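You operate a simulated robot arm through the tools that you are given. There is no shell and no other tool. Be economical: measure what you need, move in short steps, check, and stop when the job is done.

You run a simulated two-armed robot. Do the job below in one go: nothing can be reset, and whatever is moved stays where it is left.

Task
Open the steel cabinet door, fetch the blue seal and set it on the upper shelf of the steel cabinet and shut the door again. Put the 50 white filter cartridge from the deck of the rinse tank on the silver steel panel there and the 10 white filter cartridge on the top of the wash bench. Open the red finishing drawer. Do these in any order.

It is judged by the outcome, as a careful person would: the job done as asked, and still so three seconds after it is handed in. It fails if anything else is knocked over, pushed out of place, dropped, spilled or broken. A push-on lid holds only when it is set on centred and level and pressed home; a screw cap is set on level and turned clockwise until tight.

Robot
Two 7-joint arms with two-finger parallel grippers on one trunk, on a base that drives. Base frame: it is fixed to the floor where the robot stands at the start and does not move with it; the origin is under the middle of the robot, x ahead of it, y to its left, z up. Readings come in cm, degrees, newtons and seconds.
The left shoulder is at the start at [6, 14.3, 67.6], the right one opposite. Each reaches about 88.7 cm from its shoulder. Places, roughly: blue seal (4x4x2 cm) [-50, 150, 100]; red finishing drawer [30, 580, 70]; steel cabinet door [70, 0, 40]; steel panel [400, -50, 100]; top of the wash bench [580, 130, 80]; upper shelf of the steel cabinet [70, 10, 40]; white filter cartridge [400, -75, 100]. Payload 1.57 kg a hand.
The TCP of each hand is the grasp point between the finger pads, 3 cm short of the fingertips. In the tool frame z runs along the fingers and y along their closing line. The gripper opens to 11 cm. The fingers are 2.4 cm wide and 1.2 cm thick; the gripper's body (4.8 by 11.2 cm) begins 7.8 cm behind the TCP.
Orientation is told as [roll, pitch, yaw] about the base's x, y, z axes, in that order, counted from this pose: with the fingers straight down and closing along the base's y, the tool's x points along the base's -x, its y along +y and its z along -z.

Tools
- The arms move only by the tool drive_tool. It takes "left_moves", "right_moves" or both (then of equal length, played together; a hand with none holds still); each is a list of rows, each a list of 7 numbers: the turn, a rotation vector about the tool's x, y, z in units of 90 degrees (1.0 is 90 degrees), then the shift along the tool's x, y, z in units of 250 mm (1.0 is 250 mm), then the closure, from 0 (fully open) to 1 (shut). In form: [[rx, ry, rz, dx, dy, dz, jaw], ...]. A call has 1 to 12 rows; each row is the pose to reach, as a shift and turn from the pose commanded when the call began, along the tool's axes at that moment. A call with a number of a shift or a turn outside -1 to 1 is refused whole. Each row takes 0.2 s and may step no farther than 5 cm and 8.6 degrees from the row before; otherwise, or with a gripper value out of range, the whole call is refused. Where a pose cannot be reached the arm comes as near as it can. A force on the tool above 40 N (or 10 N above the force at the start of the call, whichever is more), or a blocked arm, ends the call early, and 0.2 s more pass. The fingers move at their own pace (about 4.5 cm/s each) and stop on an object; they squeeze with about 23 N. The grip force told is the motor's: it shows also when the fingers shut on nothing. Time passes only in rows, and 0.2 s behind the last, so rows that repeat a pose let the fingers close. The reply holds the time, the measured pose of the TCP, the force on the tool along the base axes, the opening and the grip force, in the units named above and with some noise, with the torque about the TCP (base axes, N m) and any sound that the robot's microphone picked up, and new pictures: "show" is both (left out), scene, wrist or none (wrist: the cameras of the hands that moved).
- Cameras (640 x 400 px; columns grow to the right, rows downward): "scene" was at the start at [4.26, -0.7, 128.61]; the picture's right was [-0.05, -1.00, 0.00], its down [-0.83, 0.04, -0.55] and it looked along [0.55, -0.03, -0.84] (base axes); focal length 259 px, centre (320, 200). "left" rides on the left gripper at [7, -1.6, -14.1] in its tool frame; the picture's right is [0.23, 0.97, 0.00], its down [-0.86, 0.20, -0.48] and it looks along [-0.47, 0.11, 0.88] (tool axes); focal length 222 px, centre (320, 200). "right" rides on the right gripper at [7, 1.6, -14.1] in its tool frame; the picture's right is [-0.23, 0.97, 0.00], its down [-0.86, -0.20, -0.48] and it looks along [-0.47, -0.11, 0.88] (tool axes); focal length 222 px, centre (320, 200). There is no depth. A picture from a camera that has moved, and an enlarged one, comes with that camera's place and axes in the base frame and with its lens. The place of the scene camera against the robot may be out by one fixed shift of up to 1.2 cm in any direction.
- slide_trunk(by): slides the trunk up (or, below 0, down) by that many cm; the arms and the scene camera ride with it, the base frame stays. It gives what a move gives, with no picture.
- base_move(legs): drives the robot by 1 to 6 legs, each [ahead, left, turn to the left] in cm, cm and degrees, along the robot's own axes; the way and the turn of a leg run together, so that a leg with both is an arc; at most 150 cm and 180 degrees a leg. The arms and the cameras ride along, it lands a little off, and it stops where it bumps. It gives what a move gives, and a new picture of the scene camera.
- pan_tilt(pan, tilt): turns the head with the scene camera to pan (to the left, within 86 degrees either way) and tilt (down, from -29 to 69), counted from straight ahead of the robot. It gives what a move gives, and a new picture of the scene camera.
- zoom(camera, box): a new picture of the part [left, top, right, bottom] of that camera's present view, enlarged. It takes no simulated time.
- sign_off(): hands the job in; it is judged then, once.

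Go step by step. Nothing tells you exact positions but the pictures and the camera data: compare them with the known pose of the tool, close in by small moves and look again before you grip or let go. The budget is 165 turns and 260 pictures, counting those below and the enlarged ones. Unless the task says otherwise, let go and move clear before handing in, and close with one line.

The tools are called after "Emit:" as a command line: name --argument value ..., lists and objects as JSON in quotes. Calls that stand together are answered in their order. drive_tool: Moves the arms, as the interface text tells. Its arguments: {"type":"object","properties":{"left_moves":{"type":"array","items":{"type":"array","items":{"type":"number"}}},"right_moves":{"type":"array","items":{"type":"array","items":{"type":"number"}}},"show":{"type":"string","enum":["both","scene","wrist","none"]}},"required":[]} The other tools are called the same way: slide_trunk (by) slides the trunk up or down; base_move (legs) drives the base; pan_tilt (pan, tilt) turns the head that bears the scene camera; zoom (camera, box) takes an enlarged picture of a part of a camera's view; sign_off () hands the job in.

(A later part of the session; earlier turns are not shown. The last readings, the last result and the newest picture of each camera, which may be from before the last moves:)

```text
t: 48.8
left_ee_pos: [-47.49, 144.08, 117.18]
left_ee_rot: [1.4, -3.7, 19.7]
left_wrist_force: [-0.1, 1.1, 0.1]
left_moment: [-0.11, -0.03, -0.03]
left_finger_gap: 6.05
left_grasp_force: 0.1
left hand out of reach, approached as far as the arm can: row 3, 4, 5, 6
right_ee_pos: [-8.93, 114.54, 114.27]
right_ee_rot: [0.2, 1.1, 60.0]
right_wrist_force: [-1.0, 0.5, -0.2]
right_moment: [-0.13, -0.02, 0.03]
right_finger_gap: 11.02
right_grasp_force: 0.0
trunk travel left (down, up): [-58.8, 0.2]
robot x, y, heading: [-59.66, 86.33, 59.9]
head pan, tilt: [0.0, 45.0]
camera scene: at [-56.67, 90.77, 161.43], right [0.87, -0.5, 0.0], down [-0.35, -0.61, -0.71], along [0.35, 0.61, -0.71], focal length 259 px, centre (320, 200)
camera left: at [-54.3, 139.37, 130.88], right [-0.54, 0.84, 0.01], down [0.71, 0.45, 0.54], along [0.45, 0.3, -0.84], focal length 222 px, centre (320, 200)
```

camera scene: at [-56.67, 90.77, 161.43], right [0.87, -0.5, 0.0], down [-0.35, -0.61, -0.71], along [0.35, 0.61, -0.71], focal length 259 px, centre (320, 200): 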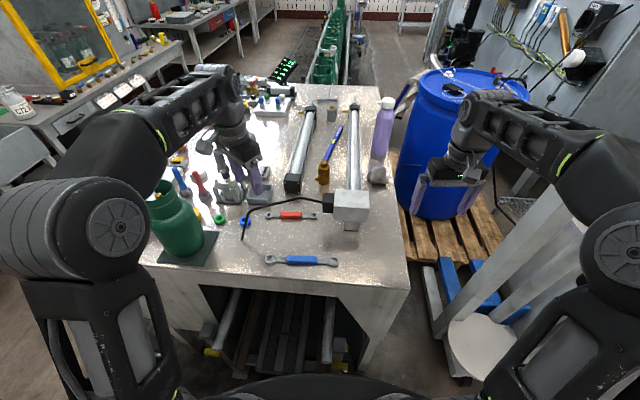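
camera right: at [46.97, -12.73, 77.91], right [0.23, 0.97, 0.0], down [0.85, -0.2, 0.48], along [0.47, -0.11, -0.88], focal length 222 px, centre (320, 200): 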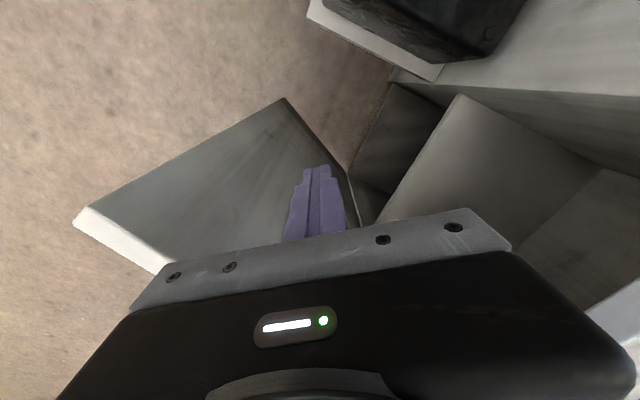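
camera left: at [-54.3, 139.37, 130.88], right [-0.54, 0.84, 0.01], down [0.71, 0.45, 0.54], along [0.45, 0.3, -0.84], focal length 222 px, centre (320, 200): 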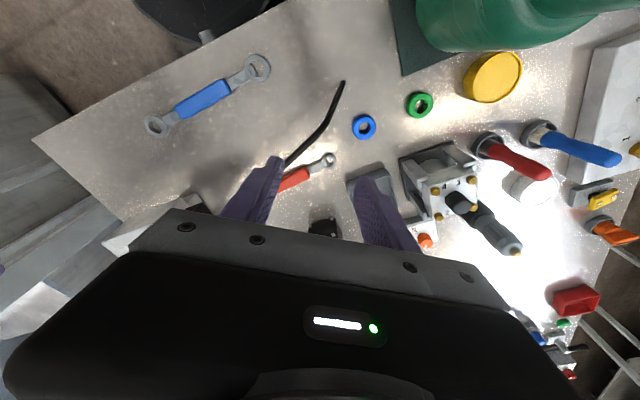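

Now the seal and wire tip are both clearly visible: the seal is at about [-49.8, 152.2] and the wire tip is about 8 cm away. I move over the seal while descending.

Emit:
drive_tool --left_moves '[[0.004, 0.01, 0, -0.011, 0.06, 0.002, 0.45], [0.008, 0.02, 0, -0.022, 0.12, 0.004, 0.45], [0.012, 0.03, 0, -0.018, 0.18, 0.08, 0.45], [0.016, 0.041, 0, -0.015, 0.242, 0.167, 0.45], [0.016, 0.041, 0, -0.009, 0.285, 0.258, 0.45], [0.016, 0.041, 0, -0.002, 0.328, 0.349, 0.45]]' --show "wrist"

```text
t: 50.1
left_ee_pos: [-49.96, 151.42, 108.59]
left_ee_rot: [0.1, 0.0, 19.6]
left_wrist_force: [1.0, 0.4, 0.2]
left_moment: [-0.05, 0.01, 0.05]
left_finger_gap: 6.06
left_grasp_force: 0.0
left hand out of reach, approached as far as the arm can: row 1, 2, 3, 4
right_ee_pos: [-8.76, 114.05, 114.34]
right_ee_rot: [0.6, 1.1, 60.1]
right_wrist_force: [-0.7, 0.4, 0.8]
right_moment: [-0.02, 0.01, -0.03]
right_finger_gap: 11.0
right_grasp_force: 0.0
trunk travel left (down, up): [-58.8, 0.2]
robot x, y, heading: [-59.35, 86.1, 59.9]
head pan, tilt: [0.0, 45.0]
camera left: at [-55.98, 147.5, 122.8], right [-0.54, 0.84, 0.0], down [0.74, 0.47, 0.48], along [0.4, 0.26, -0.88], focal length 222 px, centre (320, 200)
```

left: 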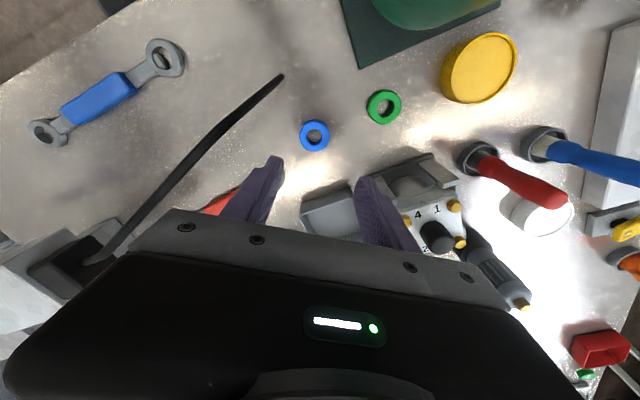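

The seal is about [-50.3, 150.5]. The wire lies along y≈143.5 beside it, so I yaw the hand another -55° to keep the gripper body and camera clear.

Emit:
drive_tool --left_moves '[[0, 0, 0.088, 0.004, -0.004, 0, 0.45], [0, 0, 0.175, 0.008, -0.008, 0, 0.45], [0, 0, 0.263, 0.012, -0.012, 0, 0.45], [0, 0, 0.35, 0.016, -0.016, 0, 0.45], [0, 0, 0.438, 0.02, -0.02, 0, 0.45], [0, 0, 0.525, 0.025, -0.025, 0, 0.45], [0, 0, 0.611, 0.025, -0.028, 0, 0.45]]'

```text
t: 51.8
left_ee_pos: [-50.34, 150.58, 108.71]
left_ee_rot: [0.1, 0.1, -35.6]
left_wrist_force: [0.9, 0.5, 0.0]
left_moment: [-0.03, -0.01, -0.04]
left_finger_gap: 6.08
left_grasp_force: 0.0
right_ee_pos: [-8.78, 114.11, 114.46]
right_ee_rot: [0.5, 1.1, 60.2]
right_wrist_force: [-0.1, 0.5, -0.1]
right_moment: [0.0, 0.02, 0.0]
right_finger_gap: 10.96
right_grasp_force: 0.0
trunk travel left (down, up): [-58.8, 0.2]
robot x, y, heading: [-59.24, 86.4, 60.2]
head pan, tilt: [0.0, 45.0]
camera scene: at [-56.52, 90.26, 161.45], right [0.87, -0.5, 0.0], down [-0.35, -0.61, -0.71], along [0.35, 0.61, -0.71], focal length 259 px, centre (320, 200)
camera left: at [-56.94, 153.2, 122.91], right [0.38, 0.92, 0.0], down [0.81, -0.34, 0.48], along [0.44, -0.18, -0.88], focal length 222 px, centre (320, 200)
```

scene: 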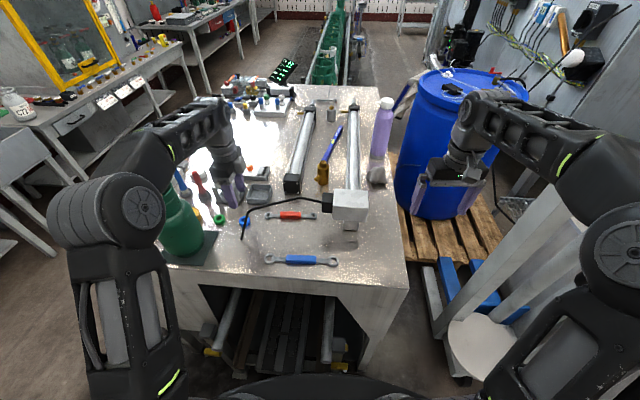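
left: 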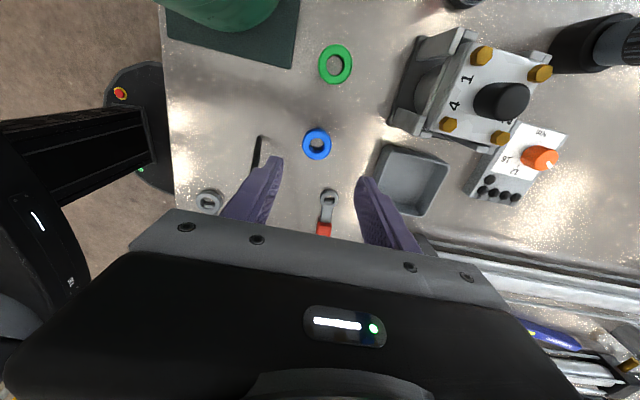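

Emit:
drive_tool --left_moves '[[0, 0, 0, -0.005, -0.008, 0.15, 0.45], [0, 0, 0, -0.01, -0.016, 0.3, 0.45], [0, 0, 0, -0.01, -0.016, 0.42, 0.45], [0, 0, 0, -0.01, -0.016, 0.5, 0.45]]'

```text
t: 52.7
left_ee_pos: [-50.14, 150.39, 98.11]
left_ee_rot: [0.9, 0.1, -35.3]
left_wrist_force: [-2.5, -5.6, 19.3]
left_moment: [-0.91, 0.54, 0.01]
left_finger_gap: 6.55
left_grasp_force: 2.8
right_ee_pos: [-8.95, 114.1, 114.44]
right_ee_rot: [0.5, 1.0, 60.3]
right_wrist_force: [0.2, -0.8, 0.2]
right_moment: [-0.03, 0.02, 0.0]
right_finger_gap: 11.03
right_grasp_force: 0.1
trunk travel left (down, up): [-58.8, 0.2]
robot x, y, heading: [-59.22, 86.08, 60.3]
head pan, tilt: [0.0, 45.0]
stopped in row 4 (left hand): the force on the tool passed its limit (the readings are from after the stop); the commanded pose is now the measured one
camera scene: at [-56.51, 90.18, 161.48], right [0.87, -0.5, 0.0], down [-0.35, -0.61, -0.71], along [0.35, 0.61, -0.71], focal length 259 px, centre (320, 200)
camera left: at [-56.84, 152.73, 112.25], right [0.38, 0.93, 0.02], down [0.81, -0.34, 0.48], along [0.45, -0.17, -0.88], focal length 222 px, centre (320, 200)
```

scene: 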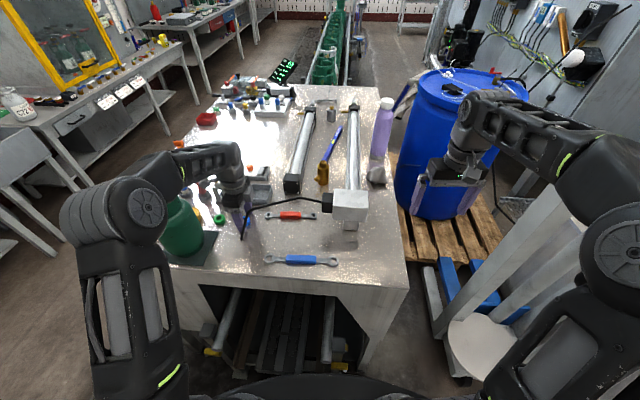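
left: 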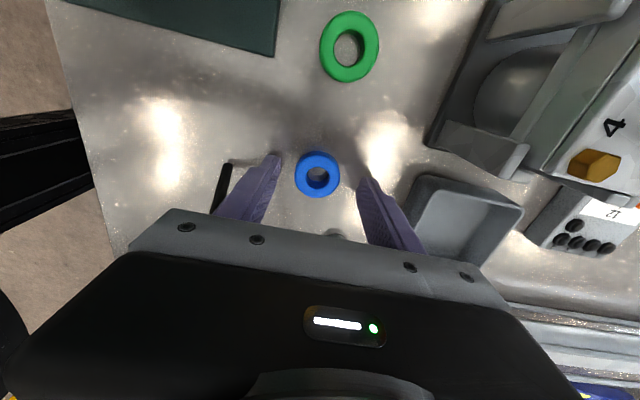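

The front finger is pressing on something, most likely the wire. I look closely before moving.

Emit:
zoom --camera "scene" --box '[190, 140, 350, 260]'

Emit:
zoom --camera "left" --box '[160, 100, 400, 250]'

```text
3.33 times, centred on (270, 200) of scene
camera zoom: at [-56.51, 90.18, 161.48], right [0.87, -0.5, 0.0], down [-0.35, -0.61, -0.71], along [0.35, 0.61, -0.71], focal length 863 px, centre (487, 200)
```

zoom: 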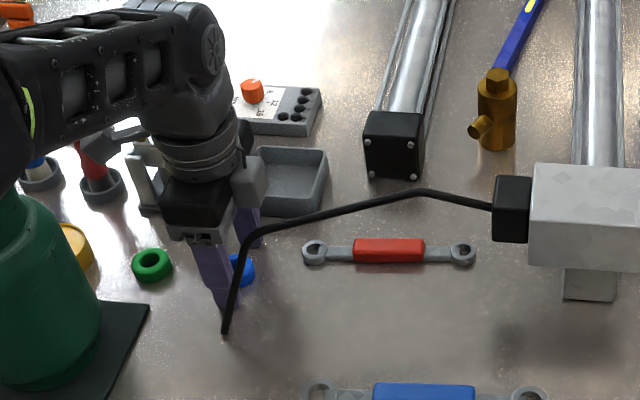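

```text
2.67 times, centred on (280, 175) of left
camera zoom: at [-56.84, 152.73, 112.25], right [0.38, 0.93, 0.02], down [0.81, -0.34, 0.48], along [0.45, -0.17, -0.88], focal length 592 px, centre (427, 267)
```

zoom: 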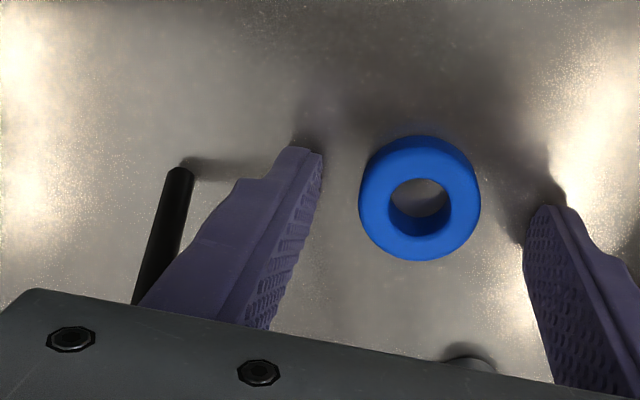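

Triangulating again puts the bench top at z≈95, so the fingertips simply touched the table. I rise 3 mm and close on the seal.

Emit:
drive_tool --left_moves '[[-0.01, 0, 0, 0, 0, -0.014, 0.45], [-0.01, 0, 0, 0, 0, -0.014, 0.8], [-0.01, 0, 0, 0, 0, -0.014, 1], [-0.01, 0, 0, 0, 0, -0.014, 1], [-0.01, 0, 0, 0, 0, -0.014, 1], [-0.01, 0, 0, 0, 0, -0.014, 1]]' --show "wrist"

```text
t: 54.1
left_ee_pos: [-50.11, 150.48, 98.24]
left_ee_rot: [1.8, 0.1, -35.3]
left_wrist_force: [0.1, 0.1, -1.1]
left_moment: [0.03, -0.02, -0.01]
left_finger_gap: 3.38
left_grasp_force: 22.7
right_ee_pos: [-8.88, 114.17, 114.34]
right_ee_rot: [0.6, 1.1, 60.2]
right_wrist_force: [0.1, 0.5, 0.4]
right_moment: [-0.01, -0.02, 0.0]
right_finger_gap: 11.02
right_grasp_force: 0.1
trunk travel left (down, up): [-58.8, 0.2]
robot x, y, heading: [-59.43, 85.96, 60.0]
head pan, tilt: [0.0, 45.0]
camera left: at [-57.02, 152.63, 112.31], right [0.38, 0.93, 0.03], down [0.81, -0.35, 0.48], along [0.46, -0.16, -0.88], focal length 222 px, centre (320, 200)
```

left: 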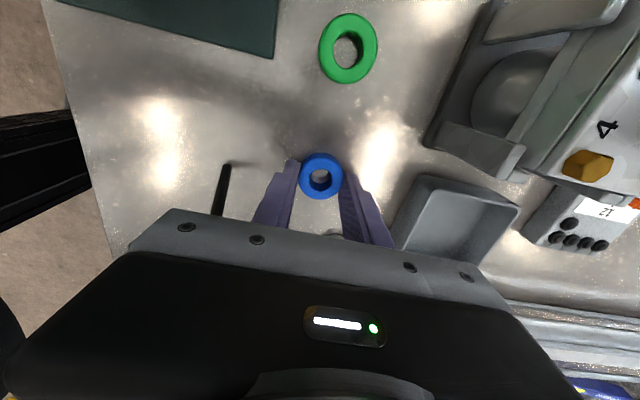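

The seal is gripped with a 3.4 cm gap. I lift it, then retreat over the low end of the wire.

Emit:
drive_tool --left_moves '[[0.005, 0, 0, 0, 0, -0.17, 1], [0.01, 0, 0, 0, 0, -0.34, 1], [0.015, 0, 0, 0, 0, -0.5, 1], [0.02, 0, 0, -0.004, -0.1, -0.54, 1], [0.02, 0, 0, -0.006, -0.22, -0.57, 1], [0.02, 0, 0, -0.008, -0.36, -0.6, 1], [0.02, 0, 0, -0.08, -0.46, -0.64, 1], [0.02, 0, 0, -0.15, -0.56, -0.68, 1], [0.02, 0, 0, -0.22, -0.66, -0.7, 1], [0.02, 0, 0, -0.296, -0.77, -0.7, 1]]'

```text
t: 56.3
left_ee_pos: [-55.52, 129.77, 115.23]
left_ee_rot: [0.0, 0.1, -35.4]
left_wrist_force: [0.0, -0.5, -0.8]
left_moment: [0.03, -0.02, 0.02]
left_finger_gap: 3.37
left_grasp_force: 23.1
right_ee_pos: [-8.91, 113.98, 114.39]
right_ee_rot: [0.5, 1.0, 60.1]
right_wrist_force: [-0.7, 0.0, -0.1]
right_moment: [0.02, 0.0, 0.02]
right_finger_gap: 11.0
right_grasp_force: 0.0
trunk travel left (down, up): [-58.8, 0.2]
robot x, y, heading: [-59.37, 86.24, 59.9]
head pan, tilt: [0.0, 45.0]
camera scene: at [-56.56, 90.16, 161.46], right [0.87, -0.5, 0.0], down [-0.35, -0.61, -0.71], along [0.35, 0.61, -0.71], focal length 259 px, centre (320, 200)
camera left: at [-62.19, 132.31, 129.39], right [0.38, 0.93, 0.0], down [0.81, -0.33, 0.48], along [0.44, -0.18, -0.88], focal length 222 px, centre (320, 200)
```

scene: 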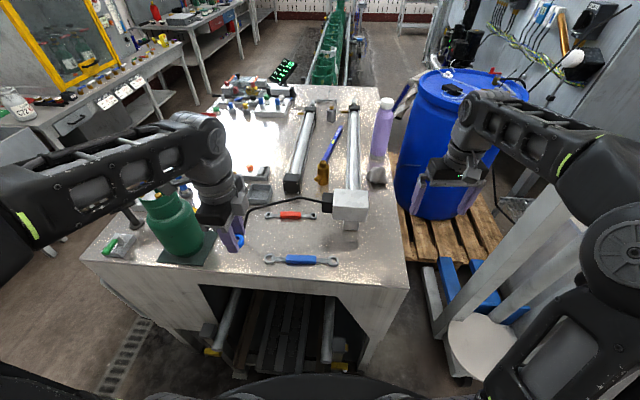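
left: 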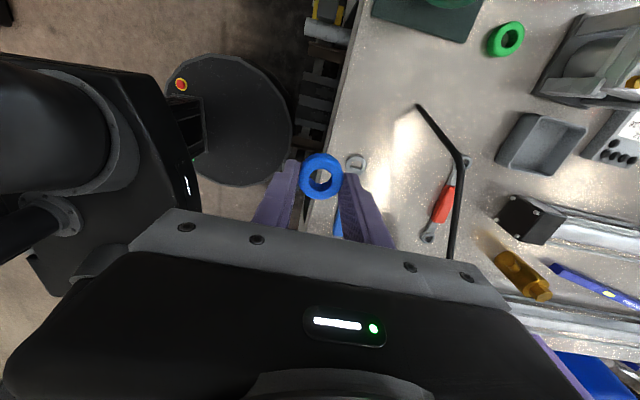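

The seal is held and nothing was disturbed. I back away and drive sideways to the cabinet front, keeping the trunk high.

Emit:
base_move --legs '[[-40, 0, 0], [-27, -74, 0], [-27, -68, -5]]'

Emit:
pan_tilt --pan 0 --tilt 50

```text
t: 66.3
left_ee_pos: [24.27, -26.28, 115.2]
left_ee_rot: [-0.1, 0.1, -40.6]
left_wrist_force: [-0.5, 0.1, -0.6]
left_moment: [0.03, 0.01, 0.02]
left_finger_gap: 3.4
left_grasp_force: 23.3
right_ee_pos: [69.17, -45.95, 114.55]
right_ee_rot: [0.5, 0.9, 54.8]
right_wrist_force: [-0.4, -0.7, -0.2]
right_moment: [0.01, 0.04, -0.03]
right_finger_gap: 11.0
right_grasp_force: 0.0
trunk travel left (down, up): [-58.8, 0.2]
robot x, y, heading: [16.36, -69.34, 55.2]
head pan, tilt: [0.0, 45.0]
camera scene: at [19.73, -65.5, 161.46], right [0.82, -0.58, 0.0], down [-0.41, -0.58, -0.71], along [0.41, 0.58, -0.71], focal length 259 px, centre (320, 200)
```

scene: 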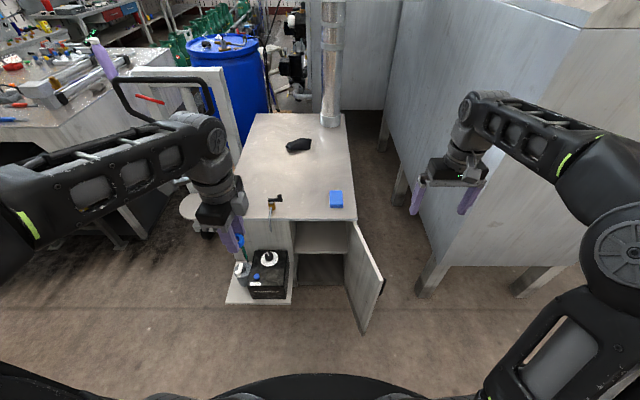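

```text
t: 67.0
left_ee_pos: [24.13, -26.09, 115.19]
left_ee_rot: [0.0, 0.1, -40.6]
left_wrist_force: [0.2, -0.2, 0.4]
left_moment: [0.01, 0.01, -0.01]
left_finger_gap: 3.39
left_grasp_force: 22.8
right_ee_pos: [69.18, -45.95, 114.35]
right_ee_rot: [0.5, 1.0, 55.0]
right_wrist_force: [0.5, 0.5, 0.6]
right_moment: [-0.02, 0.01, 0.02]
right_finger_gap: 11.0
right_grasp_force: 0.0
trunk travel left (down, up): [-58.8, 0.2]
robot x, y, heading: [16.64, -69.62, 54.9]
head pan, tilt: [0.0, 50.0]
camera scene: at [19.43, -65.79, 160.77], right [0.82, -0.58, 0.0], down [-0.44, -0.63, -0.64], along [0.37, 0.53, -0.77], focal length 259 px, centre (320, 200)
```

scene: 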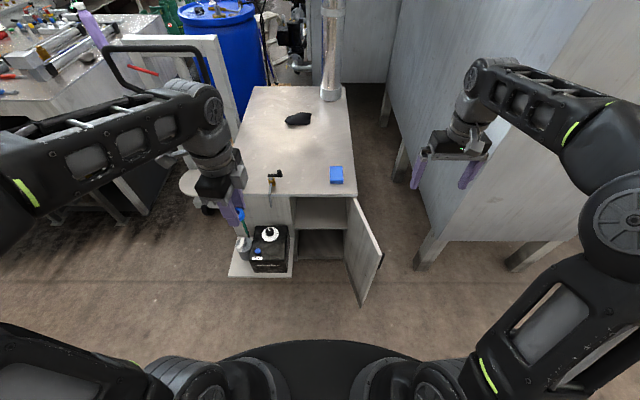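

I have a good view of the open cabinet. I drive closer, lower the trunk, and plan to re-grasp the seal on the clear cabinet top with a tilted hand.

Emit:
base_move --legs '[[20, -6, 0]]'

Emit:
slide_trunk --by -22

Emit:
zoom --camera "scene" --box '[160, 100, 480, 300]'

```text
t: 68.6
left_ee_pos: [40.92, -13.35, 115.07]
left_ee_rot: [-0.1, 0.1, -40.6]
left_wrist_force: [0.4, -0.2, -0.5]
left_moment: [-0.02, 0.03, -0.01]
left_finger_gap: 3.38
left_grasp_force: 22.8
right_ee_pos: [85.7, -33.22, 114.35]
right_ee_rot: [0.5, 1.1, 55.0]
right_wrist_force: [0.7, -0.6, 0.3]
right_moment: [-0.03, -0.01, 0.0]
right_finger_gap: 10.99
right_grasp_force: 0.0
trunk travel left (down, up): [-58.8, 0.2]
robot x, y, heading: [32.93, -56.5, 54.6]
head pan, tilt: [0.0, 50.0]
camera scene: at [35.96, -53.0, 160.76], right [0.82, -0.58, 0.0], down [-0.44, -0.63, -0.64], along [0.37, 0.52, -0.77], focal length 259 px, centre (320, 200)
```

scene: 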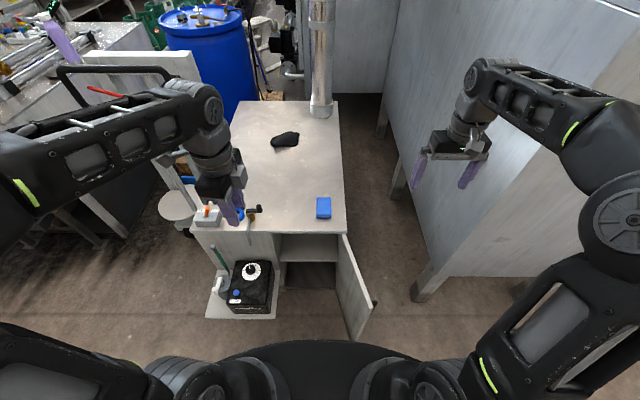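

```text
t: 70.9
left_ee_pos: [40.75, -13.42, 93.06]
left_ee_rot: [-0.1, 0.1, -40.7]
left_wrist_force: [-0.4, 0.4, 0.2]
left_moment: [0.0, 0.0, -0.02]
left_finger_gap: 3.37
left_grasp_force: 22.8
right_ee_pos: [85.69, -33.26, 92.31]
right_ee_rot: [0.5, 1.0, 54.9]
right_wrist_force: [-0.3, -0.1, 0.4]
right_moment: [0.03, 0.01, 0.01]
right_finger_gap: 11.02
right_grasp_force: 0.0
trunk travel left (down, up): [-36.8, 22.2]
robot x, y, heading: [32.74, -56.48, 54.9]
head pan, tilt: [0.0, 50.0]
```

```text
2.00 times, centred on (320, 200) of scene
camera zoom: at [35.84, -53.1, 138.77], right [0.82, -0.58, 0.0], down [-0.44, -0.63, -0.64], along [0.37, 0.52, -0.77], focal length 518 px, centre (320, 200)
```

zoom: 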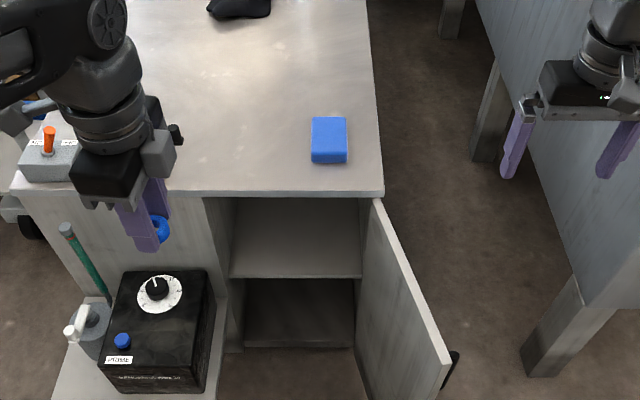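

Emit:
drive_tool --left_moves '[[0, 0, -0.095, -0.005, 0.072, 0, 1], [0, 0, -0.19, -0.009, 0.144, 0, 1], [0, 0, -0.285, -0.014, 0.216, 0, 1], [0, 0, -0.38, -0.019, 0.288, 0, 1], [0, 0, -0.475, -0.024, 0.36, 0, 1], [0, 0, -0.57, -0.028, 0.432, 0, 1], [0, 0, -0.665, -0.033, 0.504, 0, 1], [0, 0, -0.76, -0.038, 0.576, 0, 1], [0, 0, -0.855, -0.042, 0.648, 0, 1], [0, 0, -0.95, -0.047, 0.72, 0, 1]]' --show "wrist"

```text
t: 73.1
left_ee_pos: [50.93, -2.74, 93.04]
left_ee_rot: [0.2, 0.0, 30.7]
left_wrist_force: [-0.1, 0.3, -1.3]
left_moment: [-0.01, -0.03, 0.01]
left_finger_gap: 3.37
left_grasp_force: 23.0
left hand out of reach, approached as far as the arm can: row 9, 10
right_ee_pos: [85.61, -33.22, 92.27]
right_ee_rot: [0.5, 1.0, 54.9]
right_wrist_force: [-0.1, 0.2, 0.1]
right_moment: [0.0, -0.01, -0.03]
right_finger_gap: 11.0
right_grasp_force: 0.0
trunk travel left (down, up): [-36.8, 22.2]
robot x, y, heading: [32.94, -56.27, 54.7]
head pan, tilt: [0.0, 50.0]
camera left: at [45.95, -7.89, 107.26], right [-0.69, 0.72, 0.0], down [0.63, 0.61, 0.48], along [0.34, 0.33, -0.88], focal length 222 px, centre (320, 200)
```

left: 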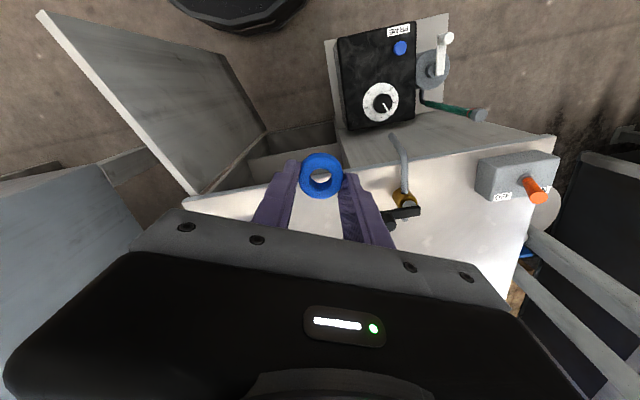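

Reach is limiting again, so I nudge the base ahead and left, staying clear of the door edge and the shelf box.

Emit:
base_move --legs '[[0, 6, 0], [8, 0, 0]]'

```text
t: 74.8
left_ee_pos: [50.84, 7.33, 92.92]
left_ee_rot: [0.1, 0.1, 30.6]
left_wrist_force: [-0.2, 1.1, -0.7]
left_moment: [-0.03, 0.0, -0.01]
left_finger_gap: 3.38
left_grasp_force: 22.6
right_ee_pos: [85.53, -23.24, 92.34]
right_ee_rot: [0.4, 1.1, 54.9]
right_wrist_force: [-0.8, 0.4, -0.3]
right_moment: [-0.04, 0.04, 0.0]
right_finger_gap: 10.99
right_grasp_force: 0.0
trunk travel left (down, up): [-36.8, 22.2]
robot x, y, heading: [32.43, -46.56, 54.6]
head pan, tilt: [0.0, 50.0]
camera scene: at [35.74, -42.95, 138.75], right [0.82, -0.58, 0.0], down [-0.44, -0.63, -0.64], along [0.37, 0.52, -0.77], focal length 259 px, centre (320, 200)
```

scene: 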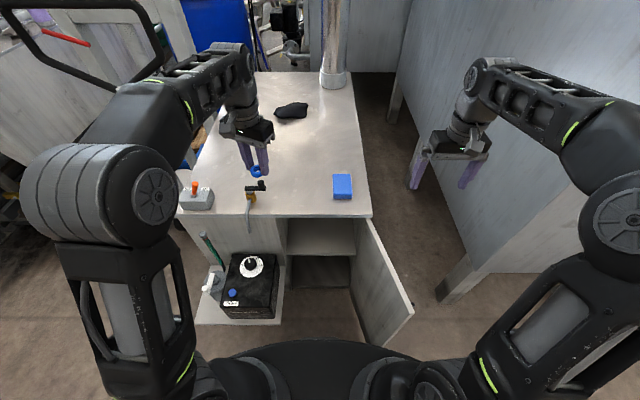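

Emit:
drive_tool --left_moves '[[0, 0, 0, -0.13, -0.05, 0.05, 1], [0, 0, 0, -0.26, -0.1, 0.12, 1], [0, 0, 0, -0.39, -0.15, 0.24, 1], [0, 0, 0, -0.516, -0.204, 0.36, 1], [0, 0, 0, -0.516, -0.204, 0.5, 1]]'

```text
t: 76.0
left_ee_pos: [64.8, 9.58, 80.29]
left_ee_rot: [0.1, 0.0, 30.6]
left_wrist_force: [0.5, -0.3, -0.2]
left_moment: [0.01, 0.0, 0.01]
left_finger_gap: 3.36
left_grasp_force: 22.7
left hand out of reach, approached as far as the arm can: row 1, 2, 3, 4
right_ee_pos: [85.53, -23.4, 92.23]
right_ee_rot: [0.5, 1.1, 54.8]
right_wrist_force: [-0.2, 0.3, 0.4]
right_moment: [-0.01, -0.03, -0.03]
right_finger_gap: 10.99
right_grasp_force: 0.0
trunk travel left (down, up): [-36.8, 22.2]
robot x, y, heading: [32.62, -46.87, 54.3]
head pan, tilt: [0.0, 50.0]
camera scene: at [35.74, -42.97, 138.76], right [0.82, -0.58, 0.0], down [-0.44, -0.63, -0.64], along [0.37, 0.52, -0.77], focal length 259 px, centre (320, 200)
camera left: at [59.6, 4.53, 94.5], right [-0.69, 0.72, 0.0], down [0.64, 0.61, 0.48], along [0.34, 0.33, -0.88], focal length 222 px, centre (320, 200)
```

scene: 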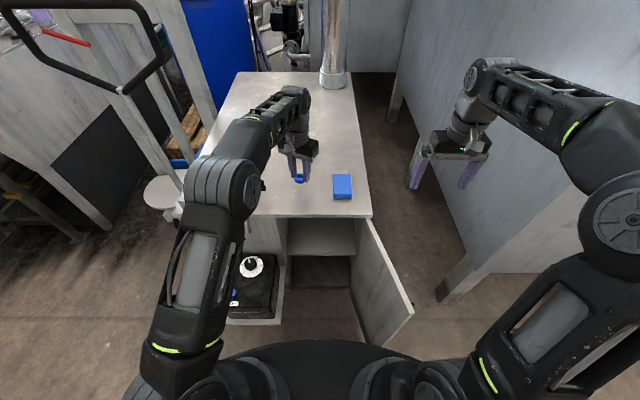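
left: 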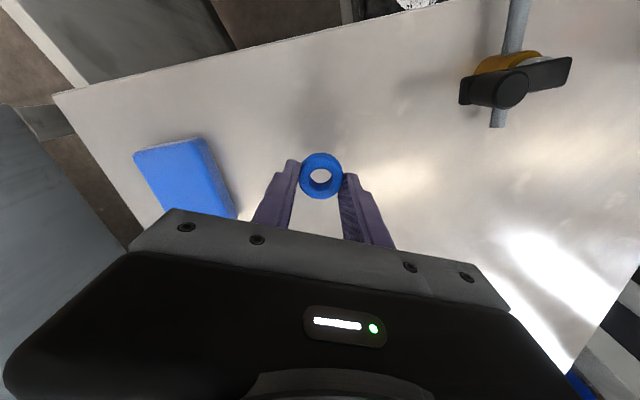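

Emit:
drive_tool --left_moves '[[0, 0, 0, 0, 0, 0.15, 1], [0, 0, 0, 0, 0, 0.22, 1], [0, 0, 0, 0, 0, 0.25, 1], [0, 0, 0, 0, 0, 0.262, 1], [0, 0, 0, 0, 0, 0.27, 1]]' --show "wrist"

```text
t: 76.9
left_ee_pos: [64.62, 9.49, 75.01]
left_ee_rot: [0.3, -0.8, 30.6]
left_wrist_force: [-9.0, -7.0, 17.8]
left_moment: [-0.32, 0.26, -0.04]
left_finger_gap: 3.38
left_grasp_force: 23.1
right_ee_pos: [85.3, -23.42, 92.51]
right_ee_rot: [0.4, 0.9, 54.8]
right_wrist_force: [-0.1, 0.3, -0.2]
right_moment: [0.0, 0.02, 0.04]
right_finger_gap: 10.99
right_grasp_force: 0.0
trunk travel left (down, up): [-36.8, 22.2]
robot x, y, heading: [32.76, -47.07, 54.6]
head pan, tilt: [0.0, 50.0]
stopped in row 4 (left hand): the force on the tool passed its limit (the readings are from after the stop); the commanded pose is now the measured one
camera left: at [59.37, 4.31, 89.14], right [-0.69, 0.72, 0.0], down [0.63, 0.6, 0.49], along [0.35, 0.34, -0.87], focal length 222 px, centre (320, 200)
```

left: 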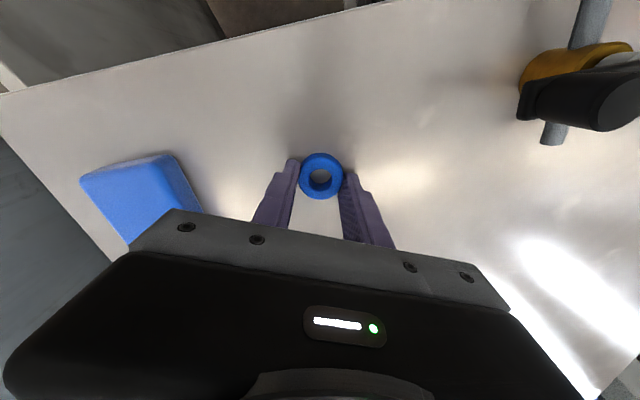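

The seal is on the cabinet top. I release, lift, and swing to a 45° forward-tilted pose behind it.

Emit:
drive_tool --left_moves '[[0, 0, 0, 0, 0, -0.006, 0.6], [0, 0, 0, 0, 0, -0.006, 0.35], [0, 0, 0, 0, 0, -0.006, 0.35], [0, 0, 0, 0, 0, -0.12, 0.35], [0, 0, 0, 0, 0, -0.236, 0.35], [-0.015, -0.07, -0.037, 0.036, -0.016, -0.236, 0.35], [-0.03, -0.14, -0.073, 0.072, -0.033, -0.236, 0.35], [-0.045, -0.21, -0.11, 0.108, -0.049, -0.236, 0.35], [-0.06, -0.28, -0.147, 0.145, -0.065, -0.236, 0.35], [-0.076, -0.351, -0.184, 0.181, -0.082, -0.236, 0.35], [-0.091, -0.421, -0.22, 0.217, -0.098, -0.236, 0.35], [-0.106, -0.492, -0.257, 0.254, -0.115, -0.236, 0.35]]'

```text
t: 79.5
left_ee_pos: [60.83, 3.87, 80.49]
left_ee_rot: [-0.1, -45.6, 55.1]
left_wrist_force: [-0.7, 0.5, -0.1]
left_moment: [0.0, 0.01, 0.02]
left_finger_gap: 7.15
left_grasp_force: 0.0
right_ee_pos: [85.42, -23.31, 92.35]
right_ee_rot: [0.5, 1.0, 55.0]
right_wrist_force: [-0.2, 1.1, 0.2]
right_moment: [0.0, 0.01, 0.0]
right_finger_gap: 11.0
right_grasp_force: 0.1
trunk travel left (down, up): [-36.8, 22.2]
robot x, y, heading: [32.59, -46.58, 54.7]
head pan, tilt: [0.0, 50.0]
camera scene: at [35.67, -43.11, 138.77], right [0.82, -0.58, 0.0], down [-0.44, -0.62, -0.64], along [0.37, 0.52, -0.77], focal length 259 px, centre (320, 200)
camera left: at [53.54, -9.52, 85.54], right [-0.89, 0.43, -0.16], down [-0.02, 0.32, 0.95], along [0.46, 0.84, -0.28], focal length 222 px, centre (320, 200)
```

scene: 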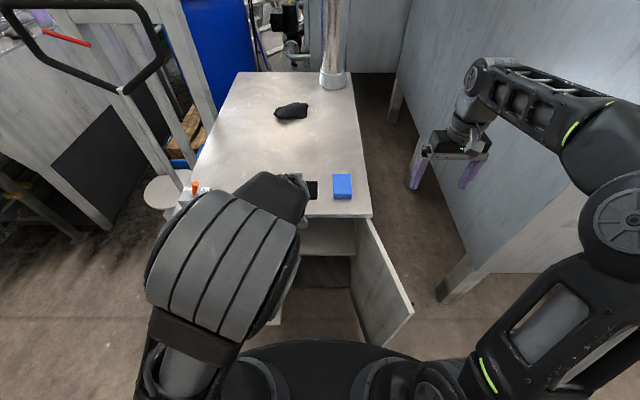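
left: 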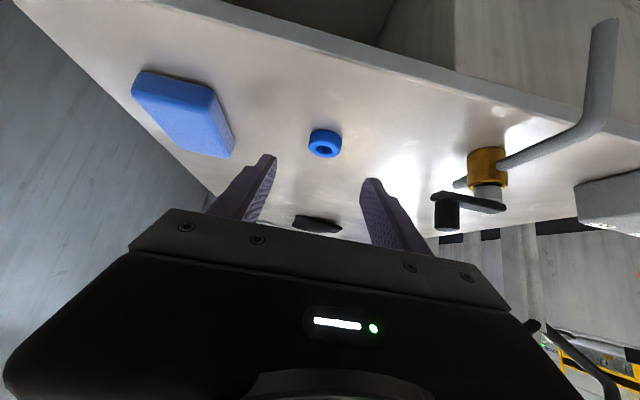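

Emit:
drive_tool --left_moves '[[0, 0, 0, 0.003, 0.006, 0.15, 0.35], [0, 0, 0, 0.007, 0.006, 0.23, 0.35], [0, 0, 0, 0.01, 0.006, 0.29, 0.35], [0, 0, 0, 0.01, 0.006, 0.29, 0.35]]' --show "wrist"

```text
t: 80.5
left_ee_pos: [63.46, 8.12, 75.19]
left_ee_rot: [0.0, -45.6, 55.0]
left_wrist_force: [-0.1, -0.6, -0.2]
left_moment: [0.01, 0.0, 0.0]
left_finger_gap: 7.15
left_grasp_force: 0.0
right_ee_pos: [85.43, -23.27, 92.32]
right_ee_rot: [0.6, 0.9, 54.8]
right_wrist_force: [1.1, -0.6, -0.2]
right_moment: [0.02, -0.01, 0.02]
right_finger_gap: 10.99
right_grasp_force: 0.1
trunk travel left (down, up): [-36.8, 22.2]
robot x, y, heading: [32.99, -46.89, 54.7]
head pan, tilt: [0.0, 50.0]
camera left: at [56.18, -5.23, 80.21], right [-0.89, 0.43, -0.16], down [-0.02, 0.33, 0.95], along [0.46, 0.84, -0.28], focal length 222 px, centre (320, 200)
```

left: 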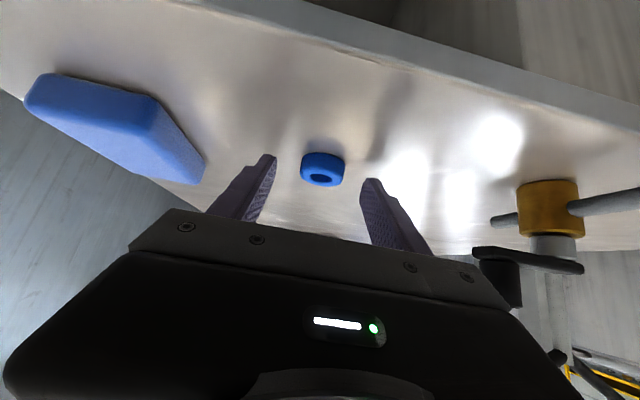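

Emit:
drive_tool --left_moves '[[0, 0, 0, 0, 0, 0, 0.7], [0, 0, 0, 0, 0, 0, 1], [0, 0, 0, 0, 0, 0, 1], [0, 0, 0, 0, 0, 0, 1], [0, 0, 0, 0, 0, 0, 1], [0, 0, 0, -0.08, 0, -0.08, 1], [0, 0, 0, -0.16, 0, -0.16, 1]]' --show "wrist"

```text
t: 82.1
left_ee_pos: [63.27, 8.07, 80.9]
left_ee_rot: [-0.1, -45.5, 55.0]
left_wrist_force: [-0.7, 0.5, 0.2]
left_moment: [0.0, 0.03, 0.0]
left_finger_gap: 3.33
left_grasp_force: 22.8
right_ee_pos: [85.44, -23.35, 92.44]
right_ee_rot: [0.5, 1.0, 54.9]
right_wrist_force: [-0.3, 0.2, -0.6]
right_moment: [-0.01, -0.02, 0.0]
right_finger_gap: 11.0
right_grasp_force: 0.0
trunk travel left (down, up): [-36.8, 22.2]
robot x, y, heading: [32.95, -46.21, 55.1]
head pan, tilt: [0.0, 50.0]
camera left: at [56.02, -5.26, 85.8], right [-0.89, 0.43, -0.16], down [-0.02, 0.33, 0.95], along [0.46, 0.84, -0.28], focal length 222 px, centre (320, 200)
```

left: 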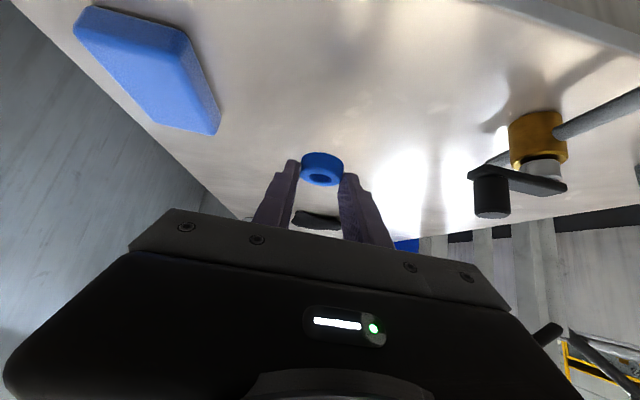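

The seal is gripped flat. I retreat in front of the cabinet, then shift right to the middle of the opening.

Emit:
drive_tool --left_moves '[[0, 0, 0, 0.1, 0, -0.107, 1], [0, 0, 0, 0.21, 0, -0.214, 1], [0, 0, 0, 0.315, 0, -0.321, 1], [0, 0, 0, 0.42, -0.1, -0.428, 1], [0, 0, 0, 0.42, -0.28, -0.428, 1]]'

```text
t: 83.3
left_ee_pos: [60.25, -7.62, 81.05]
left_ee_rot: [-5.8, -43.5, 61.1]
left_wrist_force: [0.2, -0.7, 0.0]
left_moment: [-0.01, 0.01, 0.03]
left_finger_gap: 3.38
left_grasp_force: 23.2
right_ee_pos: [85.5, -23.21, 92.23]
right_ee_rot: [0.4, 1.0, 54.9]
right_wrist_force: [0.1, 0.0, 0.4]
right_moment: [-0.03, 0.02, -0.01]
right_finger_gap: 11.02
right_grasp_force: 0.1
trunk travel left (down, up): [-36.8, 22.2]
robot x, y, heading: [32.47, -46.73, 54.5]
head pan, tilt: [0.0, 50.0]
camera scene: at [35.67, -43.04, 138.76], right [0.82, -0.58, 0.0], down [-0.44, -0.63, -0.64], along [0.37, 0.52, -0.77], focal length 259 px, centre (320, 200)
camera left: at [53.21, -20.81, 86.83], right [-0.9, 0.38, -0.23], down [-0.07, 0.39, 0.92], along [0.44, 0.84, -0.32], focal length 222 px, centre (320, 200)
```

scene: 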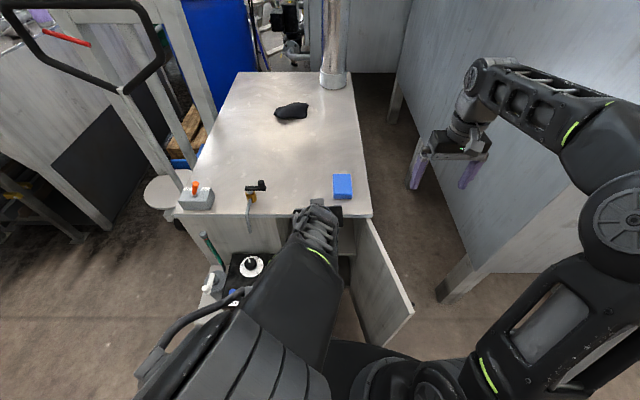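
left: 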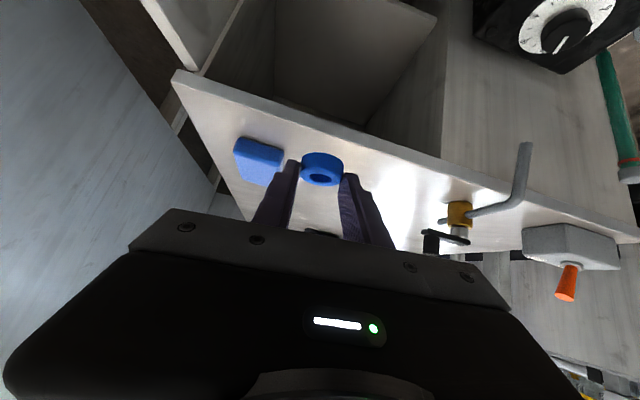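

The left elbow is high, so lowering is safe. I move the right hand away from the door first, then lower the trunk and take a small step back.

Emit:
drive_tool --right_moves '[[0, 0, 0, 0, -0.12, -0.1, 0], [0, 0, 0, 0.05, -0.24, -0.2, 0], [0, 0, 0, 0.1, -0.36, -0.3, 0], [0, 0, 0, 0.15, -0.48, -0.36, 0]]' --show "none"

Emit:
base_move --legs '[[-7, 0, 0]]'

Emit:
slide_trunk --by -24

Emit:
pan_tilt --pan 0 --tilt 48

```text
t: 84.3
left_ee_pos: [60.36, -7.69, 81.31]
left_ee_rot: [-5.7, -43.8, 60.9]
left_wrist_force: [-0.3, -0.2, -0.1]
left_moment: [0.01, 0.02, -0.03]
left_finger_gap: 3.38
left_grasp_force: 23.0
right_ee_pos: [93.75, -29.66, 93.39]
right_ee_rot: [-0.1, 0.2, 54.7]
right_wrist_force: [0.0, -0.3, 0.4]
right_moment: [-0.01, -0.01, -0.02]
right_finger_gap: 11.01
right_grasp_force: 0.1
right hand out of reach, approached as far as the arm can: row 1, 2, 3, 4
trunk travel left (down, up): [-36.8, 22.2]
robot x, y, heading: [32.42, -46.48, 54.7]
head pan, tilt: [0.0, 50.0]
```

```text
t: 85.3
left_ee_pos: [56.34, -13.45, 81.3]
left_ee_rot: [-5.7, -43.7, 60.7]
left_wrist_force: [-0.3, 1.0, -0.2]
left_moment: [0.0, 0.01, -0.04]
left_finger_gap: 3.4
left_grasp_force: 23.1
right_ee_pos: [89.84, -35.55, 93.26]
right_ee_rot: [-0.2, 0.3, 54.5]
right_wrist_force: [-1.1, -0.3, -0.8]
right_moment: [0.04, 0.01, 0.01]
right_finger_gap: 10.96
right_grasp_force: 0.2
trunk travel left (down, up): [-36.8, 22.2]
robot x, y, heading: [28.41, -52.63, 54.5]
head pan, tilt: [0.0, 50.0]
camera scene: at [31.53, -48.87, 138.77], right [0.82, -0.58, 0.0], down [-0.44, -0.62, -0.64], along [0.37, 0.52, -0.77], focal length 259 px, centre (320, 200)
```

scene: 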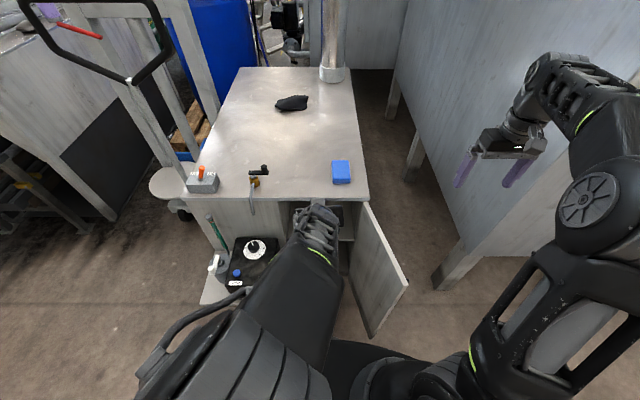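

```text
t: 87.8
left_ee_pos: [56.3, -13.42, 57.22]
left_ee_rot: [-5.9, -43.6, 61.0]
left_wrist_force: [-1.5, -0.3, -0.8]
left_moment: [-0.02, 0.01, 0.0]
left_finger_gap: 3.31
left_grasp_force: 23.6
right_ee_pos: [89.88, -35.46, 69.27]
right_ee_rot: [-0.3, 0.3, 54.5]
right_wrist_force: [0.0, 0.3, -0.5]
right_moment: [-0.02, 0.02, 0.03]
right_finger_gap: 10.99
right_grasp_force: 0.1
trunk travel left (down, up): [-12.8, 46.2]
robot x, y, heading: [28.5, -52.3, 54.4]
head pan, tilt: [0.0, 50.0]
```

```text
t: 88.4
left_ee_pos: [56.46, -13.43, 57.21]
left_ee_rot: [-5.9, -43.6, 60.8]
left_wrist_force: [0.1, 0.3, -1.2]
left_moment: [0.01, 0.02, 0.02]
left_finger_gap: 3.34
left_grasp_force: 22.7
right_ee_pos: [89.71, -35.43, 69.31]
right_ee_rot: [-0.2, 0.4, 54.5]
right_wrist_force: [0.8, 0.4, 0.0]
right_moment: [-0.01, -0.01, -0.03]
right_finger_gap: 11.02
right_grasp_force: 0.0
trunk travel left (down, up): [-12.8, 46.2]
robot x, y, heading: [28.74, -52.18, 54.8]
head pan, tilt: [0.0, 48.0]
camera scene: at [31.7, -48.64, 115.03], right [0.82, -0.58, 0.0], down [-0.43, -0.61, -0.67], along [0.39, 0.55, -0.74], focal length 259 px, centre (320, 200)
```

scene: 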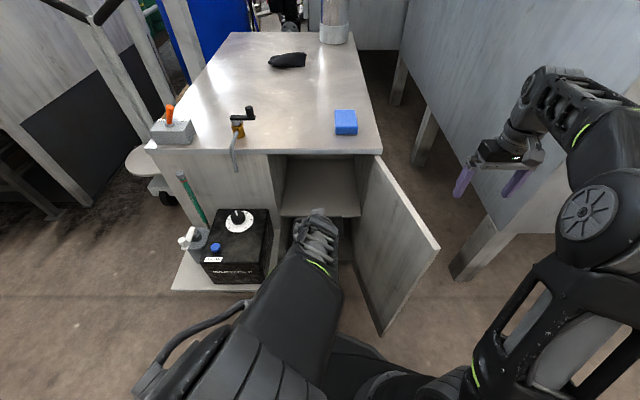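

The shelf is clearly visible at z≈43.5. I level the hand and move it into the opening.

Emit:
drive_tool --left_moves '[[-0.005, -0.005, 0.011, -0.059, -0.001, 0.112, 1], [-0.01, -0.011, 0.022, -0.118, -0.002, 0.224, 1], [-0.015, -0.017, 0.034, -0.176, -0.003, 0.336, 1], [-0.02, -0.022, 0.045, -0.235, -0.004, 0.448, 1]]'

```text
t: 89.4
left_ee_pos: [63.1, -3.47, 53.21]
left_ee_rot: [0.0, -45.8, 55.2]
left_wrist_force: [0.3, 0.4, -0.4]
left_moment: [-0.02, 0.01, -0.01]
left_finger_gap: 3.36
left_grasp_force: 23.4
right_ee_pos: [89.74, -35.45, 69.21]
right_ee_rot: [-0.2, 0.3, 54.5]
right_wrist_force: [-0.7, 0.3, 0.3]
right_moment: [0.01, -0.01, -0.01]
right_finger_gap: 11.01
right_grasp_force: 0.0
trunk travel left (down, up): [-12.8, 46.2]
robot x, y, heading: [28.58, -52.76, 54.7]
head pan, tilt: [0.0, 48.0]
camera scene: at [31.7, -48.66, 115.04], right [0.82, -0.58, 0.0], down [-0.43, -0.61, -0.67], along [0.39, 0.55, -0.74], focal length 259 px, centre (320, 200)
camera left: at [55.99, -16.88, 58.09], right [-0.89, 0.43, -0.16], down [-0.02, 0.32, 0.95], along [0.46, 0.85, -0.28], focal length 222 px, centre (320, 200)
```

scene: 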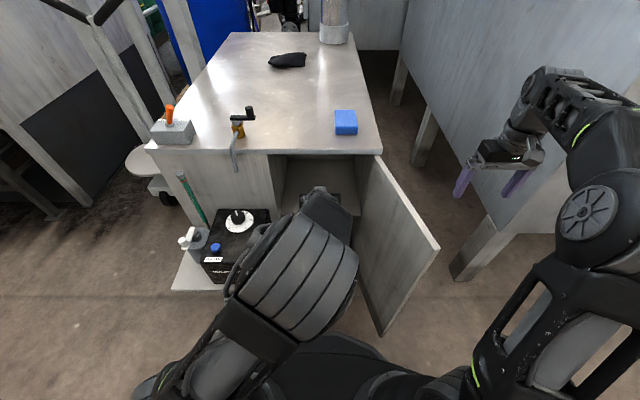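
left: 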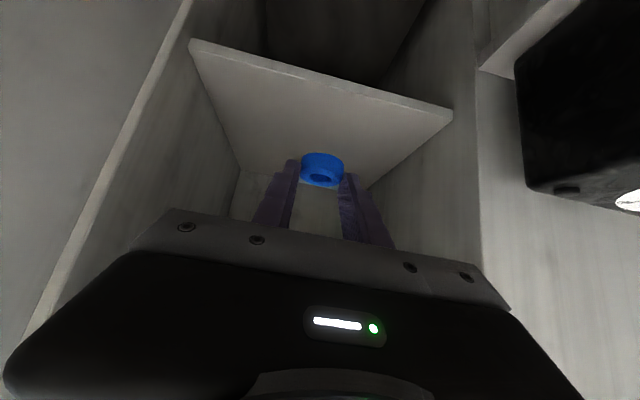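

Emit:
drive_tool --left_moves '[[0, 0, 0, -0.06, 0, 0.12, 1], [0, 0, 0, -0.1, 0, 0.25, 1], [0, 0, 0, -0.116, 0, 0.389, 1]]' --show "wrist"

```text
t: 90.2
left_ee_pos: [68.43, 3.7, 48.44]
left_ee_rot: [0.0, -45.8, 55.2]
left_wrist_force: [0.4, 0.2, 0.1]
left_moment: [0.01, 0.0, 0.01]
left_finger_gap: 3.34
left_grasp_force: 23.7
right_ee_pos: [89.8, -35.54, 69.26]
right_ee_rot: [-0.3, 0.3, 54.5]
right_wrist_force: [-0.3, -1.4, 0.2]
right_moment: [-0.02, 0.0, 0.03]
right_finger_gap: 11.0
right_grasp_force: 0.2
trunk travel left (down, up): [-12.8, 46.2]
robot x, y, heading: [28.6, -52.32, 54.5]
head pan, tilt: [0.0, 48.0]
camera left: at [61.1, -9.73, 53.38], right [-0.89, 0.43, -0.16], down [-0.02, 0.32, 0.95], along [0.46, 0.85, -0.28], focal length 222 px, centre (320, 200)
```

left: 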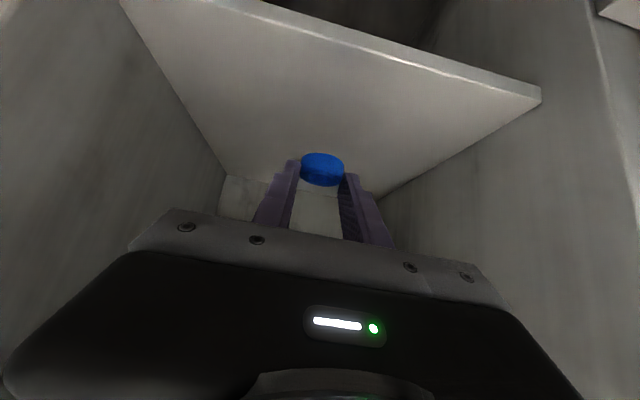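

Emit:
zoom --camera "left" --box '[240, 120, 400, 220]'

```text
4.00 times, centred on (320, 170) of left
camera zoom: at [61.1, -9.73, 53.38], right [-0.89, 0.43, -0.16], down [-0.02, 0.32, 0.95], along [0.46, 0.85, -0.28], focal length 888 px, centre (320, 320)
```

zoom: 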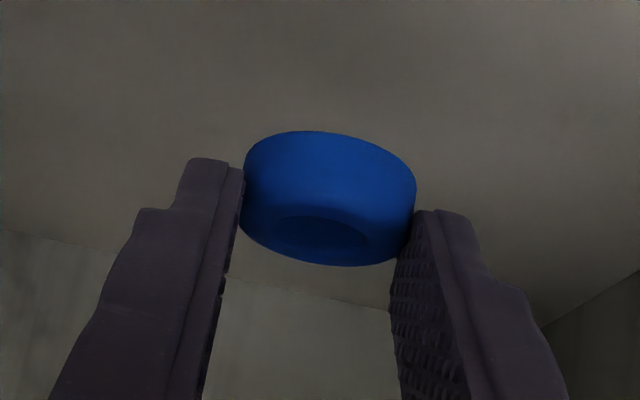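

Emit:
drive_tool --left_moves '[[0, 0, 0, 0.029, 0, 0.028, 1], [0, 0, 0, 0.043, 0, 0.042, 1], [0, 0, 0, 0.057, 0, 0.056, 1], [0, 0, 0, 0.066, 0, 0.064, 1], [0, 0, 0, 0.075, 0, 0.073, 1], [0, 0, 0, 0.083, 0, 0.081, 1], [0, 0, 0, 0.092, 0, 0.089, 1]]' --show "wrist"

```text
t: 91.8
left_ee_pos: [68.36, 3.86, 45.36]
left_ee_rot: [0.1, -45.8, 55.2]
left_wrist_force: [-0.2, 0.2, 0.2]
left_moment: [0.01, -0.02, 0.0]
left_finger_gap: 3.35
left_grasp_force: 23.0
right_ee_pos: [89.8, -35.5, 69.18]
right_ee_rot: [-0.2, 0.3, 54.6]
right_wrist_force: [0.2, -0.2, -0.7]
right_moment: [-0.01, -0.05, 0.01]
right_finger_gap: 11.01
right_grasp_force: 0.1
trunk travel left (down, up): [-12.8, 46.2]
robot x, y, heading: [28.5, -52.33, 54.8]
head pan, tilt: [0.0, 48.0]
camera left: at [61.2, -9.57, 50.26], right [-0.89, 0.43, -0.16], down [-0.02, 0.32, 0.95], along [0.46, 0.85, -0.28], focal length 222 px, centre (320, 200)
```

left: 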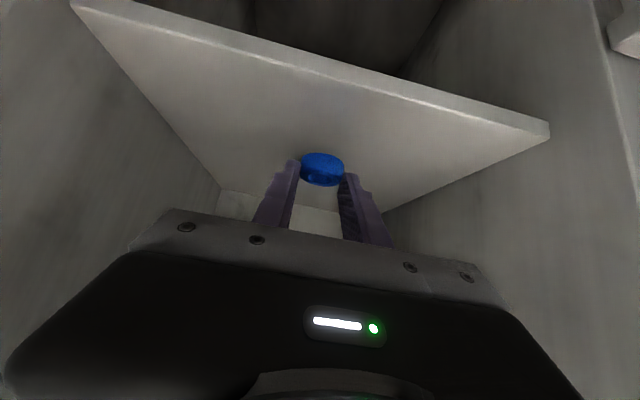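

Emit:
drive_tool --left_moves '[[0, 0, 0, 0.009, 0, 0.009, 1], [0, 0, 0, 0.017, 0, 0.017, 1], [0, 0, 0, 0.026, 0, 0.025, 1], [0, 0, 0, 0.034, 0, 0.033, 1]]' --show "none"

```text
t: 92.8
left_ee_pos: [68.41, 3.68, 44.15]
left_ee_rot: [0.0, -45.8, 55.3]
left_wrist_force: [-0.3, -0.6, -0.2]
left_moment: [-0.02, 0.01, -0.01]
left_finger_gap: 3.33
left_grasp_force: 23.1
right_ee_pos: [89.9, -35.6, 69.27]
right_ee_rot: [-0.2, 0.3, 54.6]
right_wrist_force: [0.2, -0.5, -0.4]
right_moment: [-0.02, -0.02, 0.0]
right_finger_gap: 10.99
right_grasp_force: 0.1
trunk travel left (down, up): [-12.8, 46.2]
robot x, y, heading: [28.79, -52.31, 54.7]
head pan, tilt: [0.0, 48.0]
```

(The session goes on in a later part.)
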